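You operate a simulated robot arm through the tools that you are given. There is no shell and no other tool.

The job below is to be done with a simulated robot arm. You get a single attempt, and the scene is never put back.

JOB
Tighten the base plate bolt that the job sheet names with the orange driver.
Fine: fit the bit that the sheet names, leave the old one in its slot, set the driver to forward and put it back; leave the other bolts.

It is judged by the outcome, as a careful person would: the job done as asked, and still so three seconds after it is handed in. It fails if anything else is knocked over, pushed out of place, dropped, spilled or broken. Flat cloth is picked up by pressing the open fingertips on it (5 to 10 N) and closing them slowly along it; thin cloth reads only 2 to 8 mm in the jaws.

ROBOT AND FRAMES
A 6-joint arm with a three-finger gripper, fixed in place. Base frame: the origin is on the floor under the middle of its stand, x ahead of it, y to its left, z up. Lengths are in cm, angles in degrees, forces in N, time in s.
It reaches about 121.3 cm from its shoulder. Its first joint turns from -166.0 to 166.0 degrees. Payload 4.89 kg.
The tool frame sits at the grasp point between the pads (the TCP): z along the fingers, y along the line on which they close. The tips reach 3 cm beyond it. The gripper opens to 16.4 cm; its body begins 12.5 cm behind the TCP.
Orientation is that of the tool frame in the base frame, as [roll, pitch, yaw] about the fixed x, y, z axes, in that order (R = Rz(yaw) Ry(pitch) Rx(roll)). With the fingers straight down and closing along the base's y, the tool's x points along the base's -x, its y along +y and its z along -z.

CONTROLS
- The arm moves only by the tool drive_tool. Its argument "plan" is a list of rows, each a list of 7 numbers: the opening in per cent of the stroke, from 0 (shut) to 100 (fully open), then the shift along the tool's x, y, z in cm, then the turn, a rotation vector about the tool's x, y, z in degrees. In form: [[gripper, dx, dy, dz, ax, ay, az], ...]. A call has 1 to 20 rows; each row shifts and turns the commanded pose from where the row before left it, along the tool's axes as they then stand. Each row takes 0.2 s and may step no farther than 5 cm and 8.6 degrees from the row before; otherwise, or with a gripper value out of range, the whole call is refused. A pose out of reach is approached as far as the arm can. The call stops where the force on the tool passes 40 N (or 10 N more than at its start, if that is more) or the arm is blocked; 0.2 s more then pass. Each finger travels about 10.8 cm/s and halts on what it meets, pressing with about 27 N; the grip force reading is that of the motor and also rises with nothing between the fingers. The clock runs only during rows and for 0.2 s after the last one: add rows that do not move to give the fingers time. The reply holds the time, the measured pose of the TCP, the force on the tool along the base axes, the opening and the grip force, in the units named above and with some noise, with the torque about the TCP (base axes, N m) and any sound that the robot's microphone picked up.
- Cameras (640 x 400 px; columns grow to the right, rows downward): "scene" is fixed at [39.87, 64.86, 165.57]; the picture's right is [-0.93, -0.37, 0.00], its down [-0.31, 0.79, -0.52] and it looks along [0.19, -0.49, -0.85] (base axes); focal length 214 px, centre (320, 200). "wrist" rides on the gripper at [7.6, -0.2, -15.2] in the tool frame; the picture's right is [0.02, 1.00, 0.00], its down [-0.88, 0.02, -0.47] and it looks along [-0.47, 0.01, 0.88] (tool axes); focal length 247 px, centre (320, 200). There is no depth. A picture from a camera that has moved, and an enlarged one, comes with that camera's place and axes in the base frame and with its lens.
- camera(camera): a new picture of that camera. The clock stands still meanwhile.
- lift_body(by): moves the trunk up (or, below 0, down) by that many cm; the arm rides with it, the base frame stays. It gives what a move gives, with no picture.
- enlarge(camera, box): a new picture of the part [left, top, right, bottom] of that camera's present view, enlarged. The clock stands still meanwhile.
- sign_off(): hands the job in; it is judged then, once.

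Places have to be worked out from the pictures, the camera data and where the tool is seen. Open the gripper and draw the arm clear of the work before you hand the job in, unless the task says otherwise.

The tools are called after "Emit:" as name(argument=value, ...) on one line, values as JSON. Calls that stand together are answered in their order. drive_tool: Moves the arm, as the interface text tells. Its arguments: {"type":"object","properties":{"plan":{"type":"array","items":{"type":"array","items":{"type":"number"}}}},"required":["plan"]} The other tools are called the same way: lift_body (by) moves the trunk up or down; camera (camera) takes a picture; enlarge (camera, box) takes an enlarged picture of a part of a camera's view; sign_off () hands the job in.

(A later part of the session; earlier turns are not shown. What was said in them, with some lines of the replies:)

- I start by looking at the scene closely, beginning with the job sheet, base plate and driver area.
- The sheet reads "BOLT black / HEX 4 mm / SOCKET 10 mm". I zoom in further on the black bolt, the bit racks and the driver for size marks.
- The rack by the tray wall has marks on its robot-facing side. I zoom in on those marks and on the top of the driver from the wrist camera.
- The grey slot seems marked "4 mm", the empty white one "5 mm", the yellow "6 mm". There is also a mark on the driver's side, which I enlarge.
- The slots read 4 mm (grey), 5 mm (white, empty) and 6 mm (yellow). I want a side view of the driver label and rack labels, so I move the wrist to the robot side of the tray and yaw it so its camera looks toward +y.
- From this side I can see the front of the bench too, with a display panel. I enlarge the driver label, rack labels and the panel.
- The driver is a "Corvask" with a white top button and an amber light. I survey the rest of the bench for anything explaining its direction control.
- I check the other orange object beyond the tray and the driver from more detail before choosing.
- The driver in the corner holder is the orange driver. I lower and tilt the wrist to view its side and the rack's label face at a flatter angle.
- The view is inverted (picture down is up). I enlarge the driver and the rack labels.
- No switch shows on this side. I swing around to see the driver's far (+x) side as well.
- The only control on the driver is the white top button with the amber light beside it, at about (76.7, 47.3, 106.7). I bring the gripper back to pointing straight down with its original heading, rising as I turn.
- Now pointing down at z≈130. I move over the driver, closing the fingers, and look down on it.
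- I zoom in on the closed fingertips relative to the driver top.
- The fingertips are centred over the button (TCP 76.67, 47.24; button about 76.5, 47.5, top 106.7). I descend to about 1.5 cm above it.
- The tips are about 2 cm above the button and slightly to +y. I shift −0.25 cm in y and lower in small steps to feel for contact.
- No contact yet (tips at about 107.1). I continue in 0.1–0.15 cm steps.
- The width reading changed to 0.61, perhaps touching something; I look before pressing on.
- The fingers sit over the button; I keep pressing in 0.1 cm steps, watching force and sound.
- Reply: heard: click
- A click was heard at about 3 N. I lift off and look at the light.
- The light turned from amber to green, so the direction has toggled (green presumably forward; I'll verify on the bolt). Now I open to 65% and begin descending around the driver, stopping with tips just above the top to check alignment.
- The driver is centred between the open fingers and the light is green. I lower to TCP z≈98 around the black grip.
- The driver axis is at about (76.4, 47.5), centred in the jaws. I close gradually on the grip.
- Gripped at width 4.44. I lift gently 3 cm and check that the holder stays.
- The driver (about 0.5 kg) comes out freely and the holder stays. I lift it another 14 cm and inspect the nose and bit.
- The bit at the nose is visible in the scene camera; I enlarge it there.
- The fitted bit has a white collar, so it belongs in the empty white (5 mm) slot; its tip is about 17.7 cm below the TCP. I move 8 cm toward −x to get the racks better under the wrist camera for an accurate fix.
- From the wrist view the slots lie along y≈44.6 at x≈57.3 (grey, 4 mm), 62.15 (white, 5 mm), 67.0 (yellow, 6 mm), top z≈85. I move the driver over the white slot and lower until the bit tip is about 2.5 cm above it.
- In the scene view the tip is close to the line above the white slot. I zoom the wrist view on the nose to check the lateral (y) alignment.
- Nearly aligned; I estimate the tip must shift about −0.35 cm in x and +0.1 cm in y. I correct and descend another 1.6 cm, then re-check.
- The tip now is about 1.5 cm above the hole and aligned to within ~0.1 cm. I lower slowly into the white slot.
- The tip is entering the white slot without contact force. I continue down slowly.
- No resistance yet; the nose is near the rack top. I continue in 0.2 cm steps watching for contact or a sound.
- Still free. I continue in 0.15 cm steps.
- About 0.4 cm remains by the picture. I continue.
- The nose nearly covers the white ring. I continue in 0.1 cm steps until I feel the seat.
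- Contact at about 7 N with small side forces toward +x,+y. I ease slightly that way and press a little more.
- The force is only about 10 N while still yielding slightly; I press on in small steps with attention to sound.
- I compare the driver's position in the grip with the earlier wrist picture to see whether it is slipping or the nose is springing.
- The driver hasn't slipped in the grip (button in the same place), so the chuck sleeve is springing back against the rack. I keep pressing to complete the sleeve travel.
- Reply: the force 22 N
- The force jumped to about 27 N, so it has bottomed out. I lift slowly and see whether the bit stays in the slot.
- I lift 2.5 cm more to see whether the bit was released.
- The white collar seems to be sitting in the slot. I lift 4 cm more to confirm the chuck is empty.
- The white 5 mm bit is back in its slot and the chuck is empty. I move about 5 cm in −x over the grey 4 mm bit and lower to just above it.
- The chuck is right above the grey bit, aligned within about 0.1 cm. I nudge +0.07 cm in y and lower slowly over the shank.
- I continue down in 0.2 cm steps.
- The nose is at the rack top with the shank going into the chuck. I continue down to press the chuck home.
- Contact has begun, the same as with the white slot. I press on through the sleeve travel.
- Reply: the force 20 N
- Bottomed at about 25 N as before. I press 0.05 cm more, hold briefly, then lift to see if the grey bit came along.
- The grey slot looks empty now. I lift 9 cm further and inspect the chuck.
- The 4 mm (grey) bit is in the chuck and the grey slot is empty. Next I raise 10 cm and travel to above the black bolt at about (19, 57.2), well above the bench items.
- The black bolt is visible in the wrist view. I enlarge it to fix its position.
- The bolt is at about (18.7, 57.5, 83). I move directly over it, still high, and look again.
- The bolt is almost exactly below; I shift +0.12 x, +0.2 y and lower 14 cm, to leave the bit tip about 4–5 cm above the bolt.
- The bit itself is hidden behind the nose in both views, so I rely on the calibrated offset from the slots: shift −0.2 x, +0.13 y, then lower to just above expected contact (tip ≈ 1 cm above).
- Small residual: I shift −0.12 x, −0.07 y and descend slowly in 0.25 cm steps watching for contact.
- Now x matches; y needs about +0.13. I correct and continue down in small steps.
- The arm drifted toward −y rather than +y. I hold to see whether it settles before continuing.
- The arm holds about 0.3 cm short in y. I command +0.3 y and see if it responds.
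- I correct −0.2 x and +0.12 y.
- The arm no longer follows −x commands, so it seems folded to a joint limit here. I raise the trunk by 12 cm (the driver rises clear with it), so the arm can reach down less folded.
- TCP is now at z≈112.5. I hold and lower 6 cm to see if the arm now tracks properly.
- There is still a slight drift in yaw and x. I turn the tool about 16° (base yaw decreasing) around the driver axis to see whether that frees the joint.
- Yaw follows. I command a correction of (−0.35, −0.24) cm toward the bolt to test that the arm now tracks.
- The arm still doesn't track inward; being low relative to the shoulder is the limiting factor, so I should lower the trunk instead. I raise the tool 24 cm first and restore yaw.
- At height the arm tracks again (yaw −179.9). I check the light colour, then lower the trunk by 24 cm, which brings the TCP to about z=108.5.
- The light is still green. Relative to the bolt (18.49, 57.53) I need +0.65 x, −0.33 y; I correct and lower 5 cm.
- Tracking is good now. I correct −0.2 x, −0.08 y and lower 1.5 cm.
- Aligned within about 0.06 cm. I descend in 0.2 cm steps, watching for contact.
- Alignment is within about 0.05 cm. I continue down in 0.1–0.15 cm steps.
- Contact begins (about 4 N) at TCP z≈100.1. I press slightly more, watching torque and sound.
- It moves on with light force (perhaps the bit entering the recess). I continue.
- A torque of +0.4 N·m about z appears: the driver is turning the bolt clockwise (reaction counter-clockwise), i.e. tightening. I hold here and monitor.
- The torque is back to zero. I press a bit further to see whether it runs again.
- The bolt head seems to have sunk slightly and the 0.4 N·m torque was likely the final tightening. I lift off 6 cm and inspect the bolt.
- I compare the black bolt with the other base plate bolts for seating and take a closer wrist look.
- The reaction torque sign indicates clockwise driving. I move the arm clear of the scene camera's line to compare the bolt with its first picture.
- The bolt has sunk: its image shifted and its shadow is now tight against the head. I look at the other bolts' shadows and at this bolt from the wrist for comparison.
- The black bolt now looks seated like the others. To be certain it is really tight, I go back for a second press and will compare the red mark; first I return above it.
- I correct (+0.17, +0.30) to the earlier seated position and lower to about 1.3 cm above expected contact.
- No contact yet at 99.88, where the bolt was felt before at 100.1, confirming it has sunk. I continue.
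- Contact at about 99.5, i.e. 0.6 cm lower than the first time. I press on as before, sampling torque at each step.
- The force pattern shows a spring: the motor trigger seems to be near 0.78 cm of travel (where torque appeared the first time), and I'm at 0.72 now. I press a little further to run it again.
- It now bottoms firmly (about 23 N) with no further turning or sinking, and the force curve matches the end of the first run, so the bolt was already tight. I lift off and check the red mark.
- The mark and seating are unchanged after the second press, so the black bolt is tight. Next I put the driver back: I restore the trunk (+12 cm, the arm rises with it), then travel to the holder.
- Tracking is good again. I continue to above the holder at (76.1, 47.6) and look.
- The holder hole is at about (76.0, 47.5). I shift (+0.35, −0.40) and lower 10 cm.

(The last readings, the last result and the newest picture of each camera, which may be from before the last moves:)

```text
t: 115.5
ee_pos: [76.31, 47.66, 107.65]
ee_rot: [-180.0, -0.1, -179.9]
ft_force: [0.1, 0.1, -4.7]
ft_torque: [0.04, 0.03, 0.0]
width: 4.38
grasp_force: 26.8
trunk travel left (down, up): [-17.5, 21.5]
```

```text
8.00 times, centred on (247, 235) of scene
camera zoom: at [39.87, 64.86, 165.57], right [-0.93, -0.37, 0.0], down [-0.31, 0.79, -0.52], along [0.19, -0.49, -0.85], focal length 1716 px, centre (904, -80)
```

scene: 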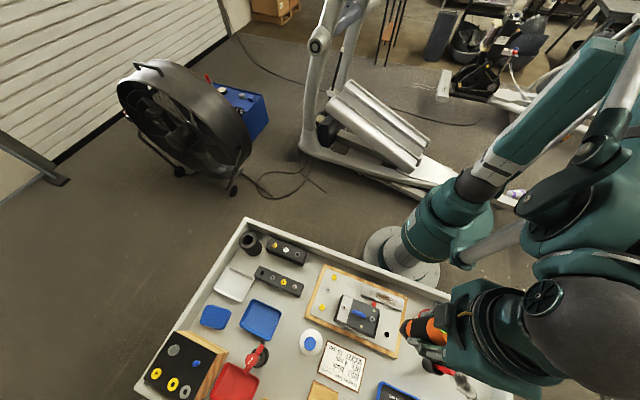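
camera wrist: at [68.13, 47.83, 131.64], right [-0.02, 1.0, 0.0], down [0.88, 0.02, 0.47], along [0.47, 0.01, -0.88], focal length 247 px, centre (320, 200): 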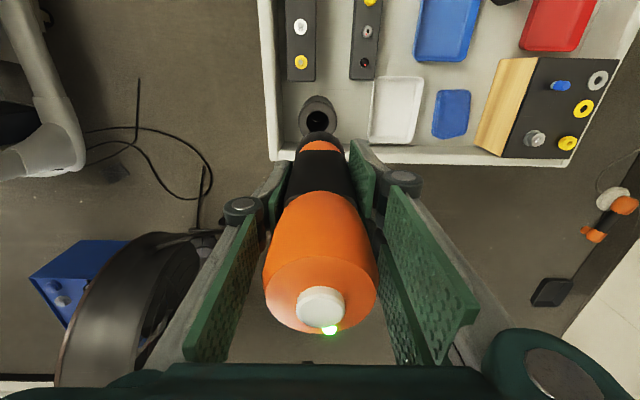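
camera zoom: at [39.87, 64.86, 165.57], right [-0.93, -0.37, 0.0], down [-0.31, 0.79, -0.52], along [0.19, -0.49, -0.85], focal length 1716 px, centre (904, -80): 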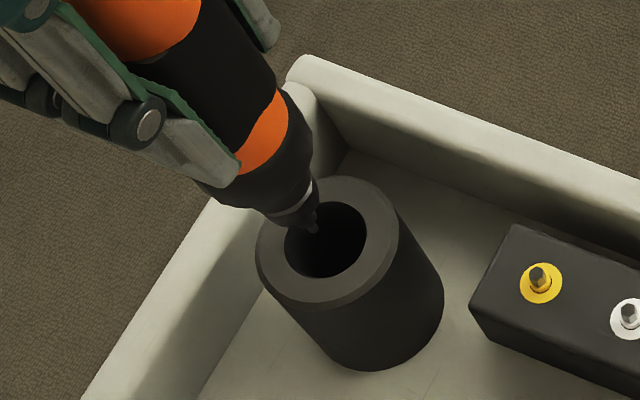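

Well centred over the hole. I lower 7.5 cm steadily, then approach slowly.

Emit:
drive_tool(plan=[[0, 0, -0.03, 1.5, 0, 0, 0], [0, 0, 0, 1.5, 0, 0, 0], [0, 0, 0, 1.5, 0, 0, 0], [0, 0, 0, 1.5, 0, 0, 0], [0, 0, 0, 1.5, 0, 0, 0], [0, 0, 0, 0, 0, 0, 0]])

Emit:
enlarge(camera="scene", box=[222, 210, 272, 260])

```text
t: 116.9
ee_pos: [76.25, 47.62, 99.96]
ee_rot: [-179.9, -0.1, -179.9]
ft_force: [0.9, 0.5, -5.4]
ft_torque: [-0.02, 0.04, -0.01]
width: 4.41
grasp_force: 27.0
trunk travel left (down, up): [-17.5, 21.5]
```

```text
8.00 times, centred on (247, 235) of scene
camera zoom: at [39.87, 64.86, 165.57], right [-0.93, -0.37, 0.0], down [-0.31, 0.79, -0.52], along [0.19, -0.49, -0.85], focal length 1716 px, centre (904, -80)
```

zoom: 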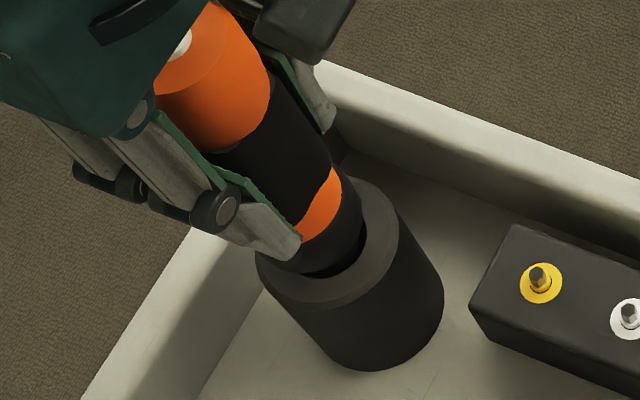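

The driver is sliding into the holder. I lower the last ~2 cm in small steps until its weight is taken.

Emit:
drive_tool(plan=[[0, 0, 0, 0.4, 0, 0, 0], [0, 0, 0, 0.4, 0, 0, 0], [0, 0, 0, 0.4, 0, 0, 0], [0, 0, 0, 0.3, 0, 0, 0], [0, 0, 0, 0, 0, 0, 0]])

Emit:
enlarge(camera="scene", box=[222, 210, 272, 260])

```text
t: 118.1
ee_pos: [76.1, 47.46, 98.48]
ee_rot: [179.9, -0.1, -179.8]
ft_force: [-0.4, -0.4, -3.7]
ft_torque: [0.02, -0.01, -0.05]
width: 4.38
grasp_force: 26.8
trunk travel left (down, up): [-17.5, 21.5]
```

```text
8.00 times, centred on (247, 235) of scene
camera zoom: at [39.87, 64.86, 165.57], right [-0.93, -0.37, 0.0], down [-0.31, 0.79, -0.52], along [0.19, -0.49, -0.85], focal length 1716 px, centre (904, -80)
```

zoom: 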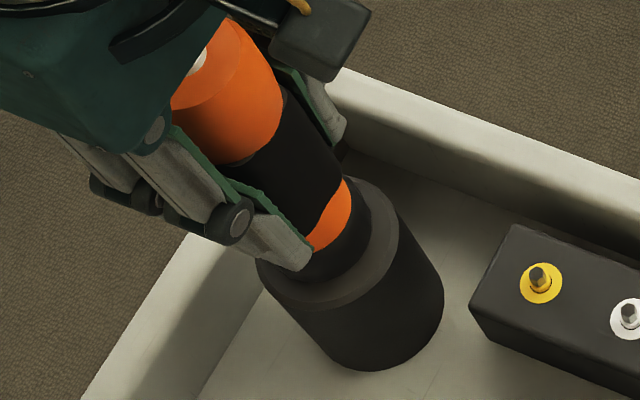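

Emit:
drive_tool(plan=[[0, 0, 0, 0.2, 0, 0, 0], [0, 0, 0, 0.15, 0, 0, 0], [0, 0, 0, 0.1, 0, 0, 0], [0, 0, 0, 0, 0, 0, 0]])

```text
t: 119.1
ee_pos: [76.06, 47.51, 97.98]
ee_rot: [-179.9, -0.1, -179.9]
ft_force: [-0.1, 0.3, -4.6]
ft_torque: [-0.02, 0.02, -0.02]
width: 4.4
grasp_force: 27.5
trunk travel left (down, up): [-17.5, 21.5]
```

Emit:
drive_tool(plan=[[0, 0, 0, 0.1, 0, 0, 0], [0, 0, 0, 0.1, 0, 0, 0], [0, 0, 0, 0, 0, 0, 0]])

Emit:
enlarge(camera="scene", box=[222, 210, 272, 260])

```text
t: 119.9
ee_pos: [76.25, 47.41, 97.93]
ee_rot: [-179.9, -0.1, -179.8]
ft_force: [2.2, -1.1, 4.9]
ft_torque: [0.03, 0.03, 0.0]
width: 4.39
grasp_force: 27.2
trunk travel left (down, up): [-17.5, 21.5]
```

```text
8.00 times, centred on (247, 235) of scene
camera zoom: at [39.87, 64.86, 165.57], right [-0.93, -0.37, 0.0], down [-0.31, 0.79, -0.52], along [0.19, -0.49, -0.85], focal length 1716 px, centre (904, -80)
```

zoom: 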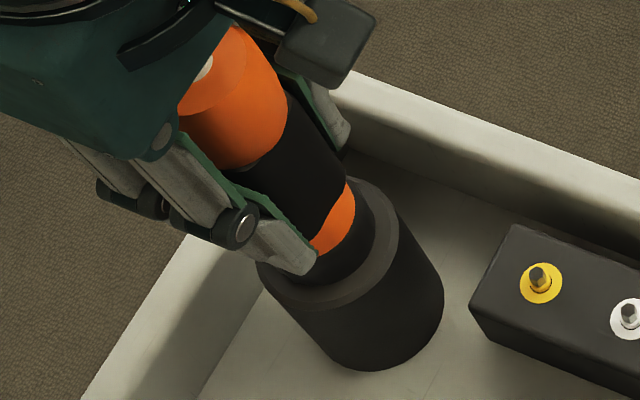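

The driver is seated (TCP 97.9, same height as at pickup). I relieve the pressure slightly and open the fingers gradually.

Emit:
drive_tool(plan=[[0, 0, 0, -0.08, 0, 0, 0], [0, 0, 0, 0, 0, 0, 0], [28, 0, 0, 0, 0, 0, 0], [32, 0, 0, 0, 0, 0, 0], [38, 0, 0, 0, 0, 0, 0], [46, 0, 0, 0, 0, 0, 0], [55, 0, 0, 0, 0, 0, 0], [65, 0, 0, 0, 0, 0, 0], [65, 0, 0, 0, 0, 0, 0], [65, 0, 0, 0, 0, 0, 0]])

Emit:
camera(camera="wrist")

Emit:
enlarge(camera="scene", box=[222, 200, 272, 250])

```text
t: 122.1
ee_pos: [76.26, 47.49, 98.08]
ee_rot: [180.0, -0.1, -179.8]
ft_force: [0.3, -0.7, -0.2]
ft_torque: [0.04, 0.01, -0.01]
width: 10.64
grasp_force: 0.1
trunk travel left (down, up): [-17.5, 21.5]
```

```text
taken
camera wrist: at [68.49, 47.38, 113.11], right [-0.02, 1.0, 0.0], down [0.88, 0.02, 0.47], along [0.47, 0.01, -0.88], focal length 247 px, centre (320, 200)
```

wrist: 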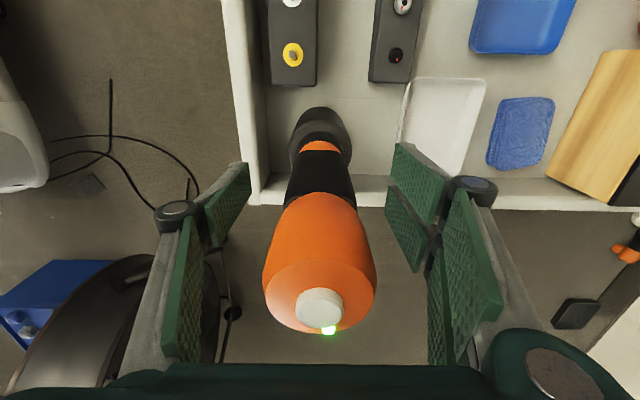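

```text
8.00 times, centred on (247, 225) of scene
camera zoom: at [39.87, 64.86, 165.57], right [-0.93, -0.37, 0.0], down [-0.31, 0.79, -0.52], along [0.19, -0.49, -0.85], focal length 1716 px, centre (904, 0)
```

zoom: 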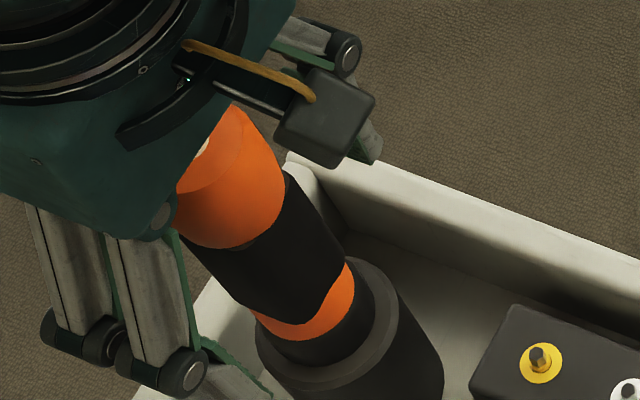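

The driver stands freely in its holder with the green light on. I retreat straight up and inspect the whole bench.

Emit:
drive_tool(plan=[[65, 0, 0, -2, 0, 0, 0], [65, 0, 0, -4, 0, 0, 0], [65, 0, 0, -4.5, 0, 0, 0], [65, 0, 0, -4.5, 0, 0, 0], [65, 0, 0, -4.5, 0, 0, 0], [65, 0, 0, -4.5, 0, 0, 0], [80, 0, 0, -4.5, 0, 0, 0], [100, 0, 0, -4.5, 0, 0, 0], [100, 4, -4, 0, 0, 0, 0], [100, 4, -4, 0, 0, 0, 0], [100, 4, -4, 0, 0, 0, 0], [100, 0, 0, 0, 0, 0, 0]])

Emit:
camera(camera="scene")

Emit:
camera(camera="wrist")

Emit:
enlarge(camera="scene", box=[215, 205, 311, 265])

Emit:
enlarge(camera="scene", box=[300, 260, 420, 365])

```text
refused: row 9 steps farther than a row can; nothing moved
```

```text
taken
```

scene: 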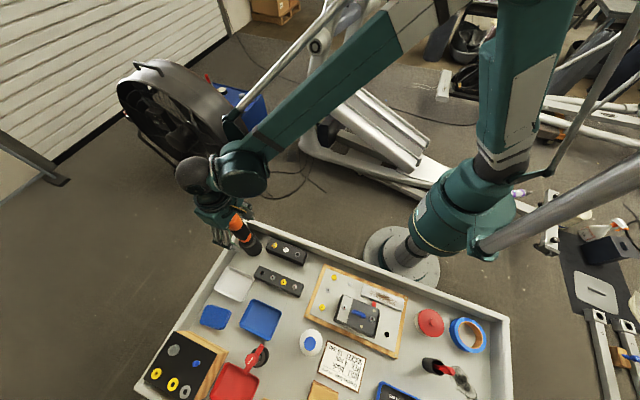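

```text
taken
camera wrist: at [68.49, 47.38, 113.11], right [-0.02, 1.0, 0.0], down [0.88, 0.02, 0.47], along [0.47, 0.01, -0.88], focal length 247 px, centre (320, 200)
```

wrist: 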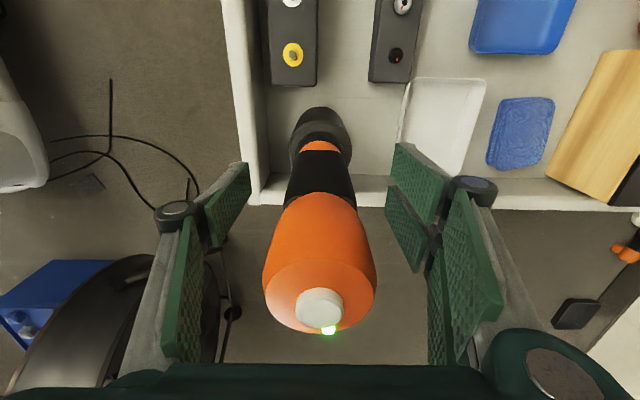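

```text
6.67 times, centred on (263, 235) of scene
camera zoom: at [39.87, 64.86, 165.57], right [-0.93, -0.37, 0.0], down [-0.31, 0.79, -0.52], along [0.19, -0.49, -0.85], focal length 1430 px, centre (700, -33)
```

zoom: 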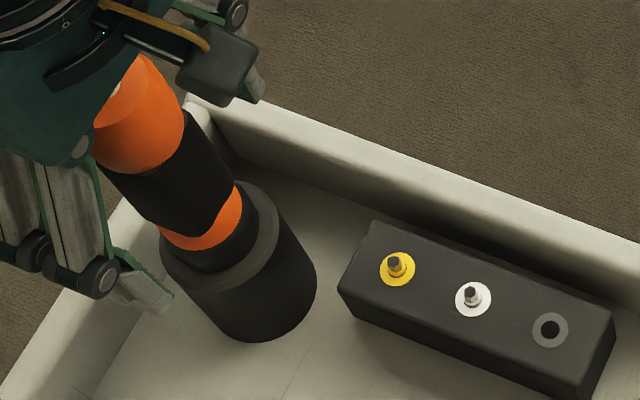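

```text
3.81 times, centred on (360, 312) of scene
camera zoom: at [39.87, 64.86, 165.57], right [-0.93, -0.37, 0.0], down [-0.31, 0.79, -0.52], along [0.19, -0.49, -0.85], focal length 817 px, centre (168, -229)
```

zoom: 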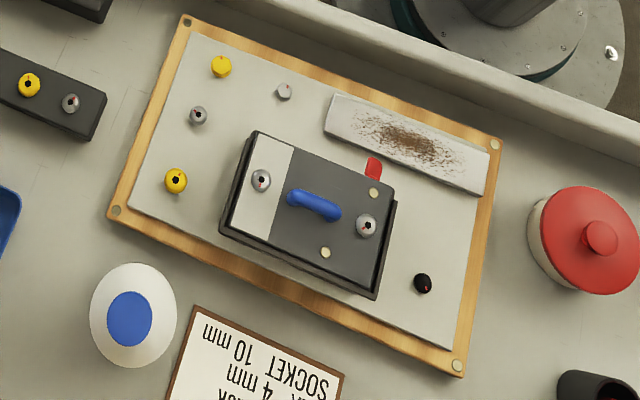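

The call was refused for a step slightly too long, and nothing moved. I repeat it with smaller lateral steps.

Emit:
drive_tool(plan=[[65, 0, 0, -2, 0, 0, 0], [65, 0, 0, -4, 0, 0, 0], [65, 0, 0, -4.5, 0, 0, 0], [65, 0, 0, -4.5, 0, 0, 0], [65, 0, 0, -4.5, 0, 0, 0], [65, 0, 0, -4.5, 0, 0, 0], [80, 0, 0, -4.5, 0, 0, 0], [100, 0, 0, -4.5, 0, 0, 0], [100, 3, -3, 0, 0, 0, 0], [100, 3, -3, 0, 0, 0, 0], [100, 3, -3, 0, 0, 0, 0], [100, 3, -3, 0, 0, 0, 0], [100, 0, 0, 0, 0, 0, 0]])

Emit:
camera(camera="scene")

Emit:
enlarge(camera="scene", box=[215, 200, 311, 260])

Emit:
enlarge(camera="scene", box=[220, 205, 252, 225])

Emit:
camera(camera="wrist")

```text
t: 124.9
ee_pos: [64.31, 35.55, 131.18]
ee_rot: [-180.0, 0.0, -179.8]
ft_force: [-0.9, -0.1, 0.2]
ft_torque: [0.09, -0.13, -0.02]
width: 16.4
grasp_force: 0.0
trunk travel left (down, up): [-17.5, 21.5]
```

```text
taken
```

scene: 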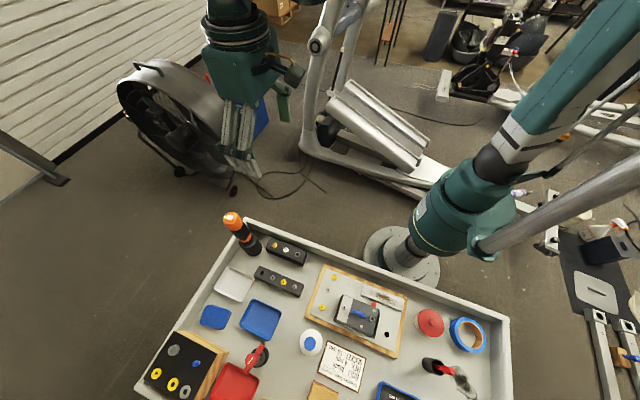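

```text
6.67 times, centred on (263, 230) of scene
camera zoom: at [39.87, 64.86, 165.57], right [-0.93, -0.37, 0.0], down [-0.31, 0.79, -0.52], along [0.19, -0.49, -0.85], focal length 1430 px, centre (700, 0)
```

zoom: 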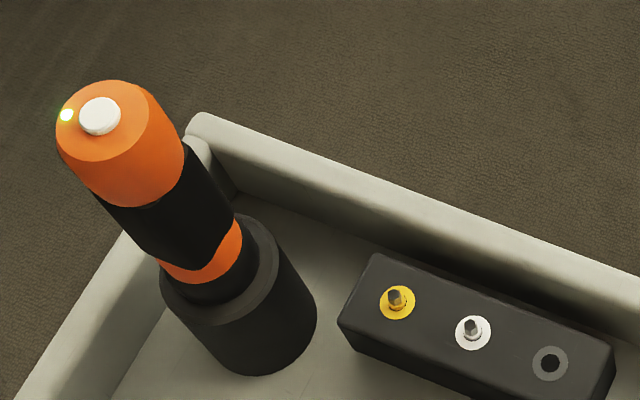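

```text
16.00 times, centred on (236, 215) of scene
camera zoom: at [39.87, 64.86, 165.57], right [-0.93, -0.37, 0.0], down [-0.31, 0.79, -0.52], along [0.19, -0.49, -0.85], focal length 3432 px, centre (1664, -40)
```

zoom: 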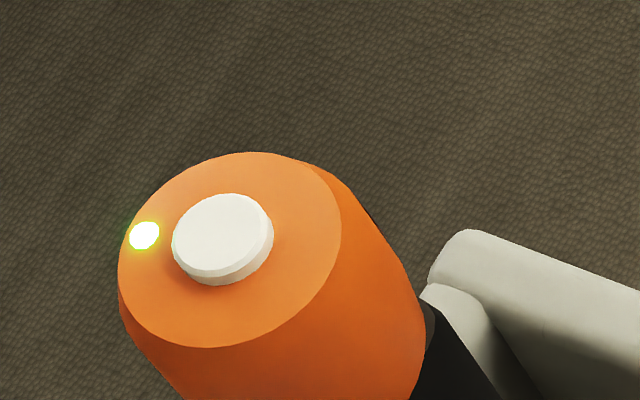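

```text
taken
camera wrist: at [56.5, 35.36, 146.27], right [-0.02, 1.0, 0.0], down [0.88, 0.02, 0.47], along [0.47, 0.01, -0.88], focal length 247 px, centre (320, 200)
```

wrist: 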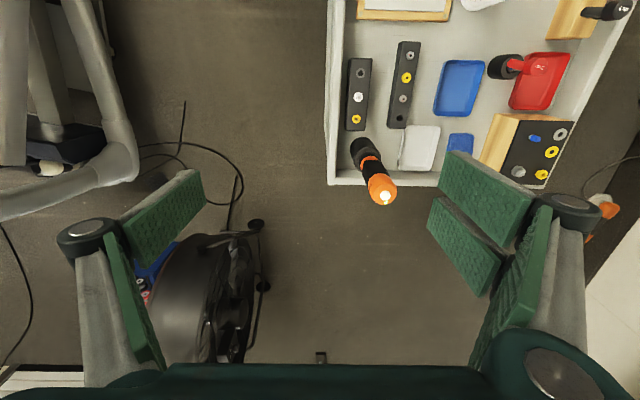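

Everything is in place: driver back in its holder with the green light, white bit in its slot, grey slot empty. I double-check the size label beside the grey slot once more.

Emit:
enlarge(camera="wrist", box=[338, 60, 370, 86])

Emit:
enlarge(camera="wrist", box=[338, 84, 370, 110])

Emit:
enlarge(camera="wrist", box=[338, 106, 370, 132])

Emit:
enlarge(camera="scene", box=[375, 325, 399, 340])

```text
15.38 times, centred on (354, 73) of wrist
camera zoom: at [56.5, 35.36, 146.27], right [-0.02, 1.0, 0.0], down [0.88, 0.02, 0.47], along [0.47, 0.01, -0.88], focal length 3800 px, centre (-203, 2154)
```

zoom: 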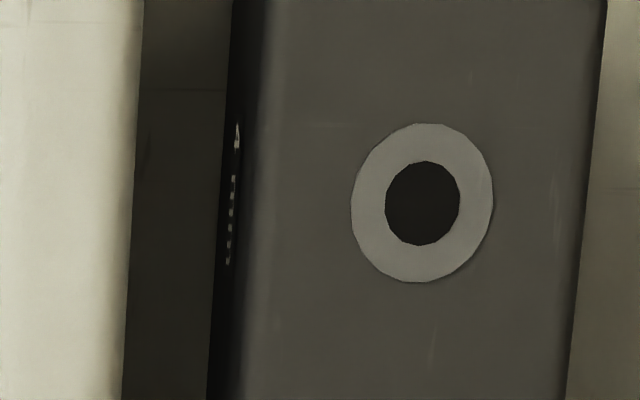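

```text
15.38 times, centred on (354, 97) of wrist
camera zoom: at [56.5, 35.36, 146.27], right [-0.02, 1.0, 0.0], down [0.88, 0.02, 0.47], along [0.47, 0.01, -0.88], focal length 3800 px, centre (-203, 1785)
```

zoom: 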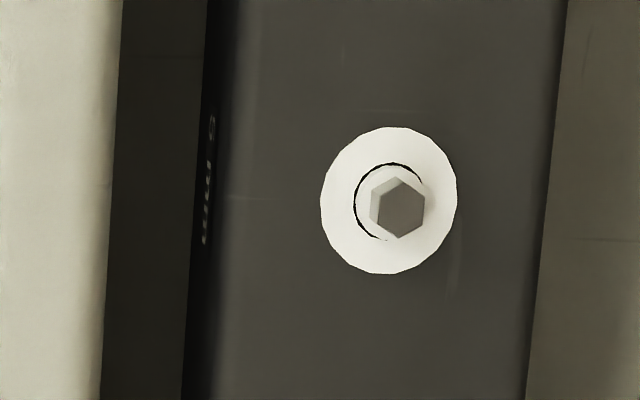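

```text
15.38 times, centred on (354, 119) of wrist
camera zoom: at [56.5, 35.36, 146.27], right [-0.02, 1.0, 0.0], down [0.88, 0.02, 0.47], along [0.47, 0.01, -0.88], focal length 3800 px, centre (-203, 1446)
```

zoom: 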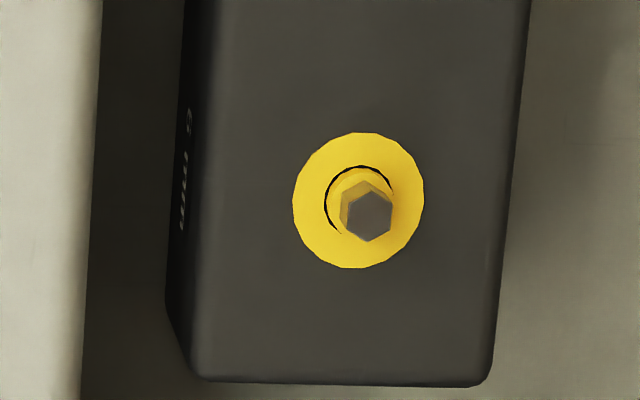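

```text
16.00 times, centred on (387, 332) of scene
camera zoom: at [39.87, 64.86, 165.57], right [-0.93, -0.37, 0.0], down [-0.31, 0.79, -0.52], along [0.19, -0.49, -0.85], focal length 3432 px, centre (-752, -1920)
```

zoom: 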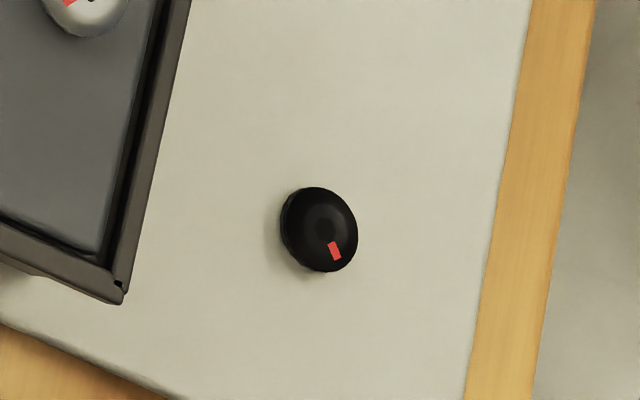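

The labels confirm 4 mm (grey), 5 mm (white) and 6 mm (yellow), and the black bolt is seated. I draw the arm further clear of the bench before handing in.

Emit:
drive_tool(plan=[[100, 3, -2, -2, 0, 0, 0], [100, 3, -2, -2, 0, 0, 0], [100, 3, -2, -2, 0, 0, 0], [100, 3, -2, -2, 0, 0, 0], [100, 0, 0, 0, 0, 0, 0], [100, 0, 0, 0, 0, 0, 0]])

Emit:
camera(camera="scene")

```text
t: 126.3
ee_pos: [52.2, 27.53, 139.03]
ee_rot: [-180.0, 0.0, -180.0]
ft_force: [0.0, -1.0, 1.0]
ft_torque: [0.03, -0.12, 0.03]
width: 16.38
grasp_force: 0.0
trunk travel left (down, up): [-17.5, 21.5]
```

```text
taken
```

scene: 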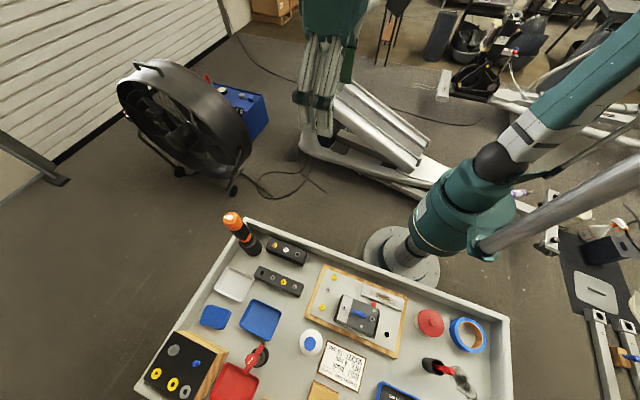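

The black bolt is tight, the 4 mm bit is fitted and the 5 mm bit is in its slot. The driver is in its holder with its light green, and the other bolts are untouched. The arm is clear with the gripper open, so I hand the job in.

Emit:
sign_off()

```text
The job is handed in.
```

I tightened the black base plate bolt with the orange driver and handed the job in. The judge's result has not come back.

- **Bit:** The driver came with the 5 mm bit fitted. I left that in its white slot and fitted the 4 mm bit from the grey slot, as the sheet says (HEX 4 mm).
- **Direction:** I pressed the driver's white top button once, and its light went from amber to green. I took green as forward. The torque on the bolt then showed it turning clockwise, which fits.
- **Bolt:** The black bolt sank about 0.6 cm and now sits like the other bolts on the plate. A second firm press with the driver neither turned nor sank it any further, so I judged it tight.
- **Put back:** The driver is back in its holder with the light still green. I did not touch the other bolts, and the last picture showed nothing knocked over or out of place. The gripper is open and the arm is clear of the bench.
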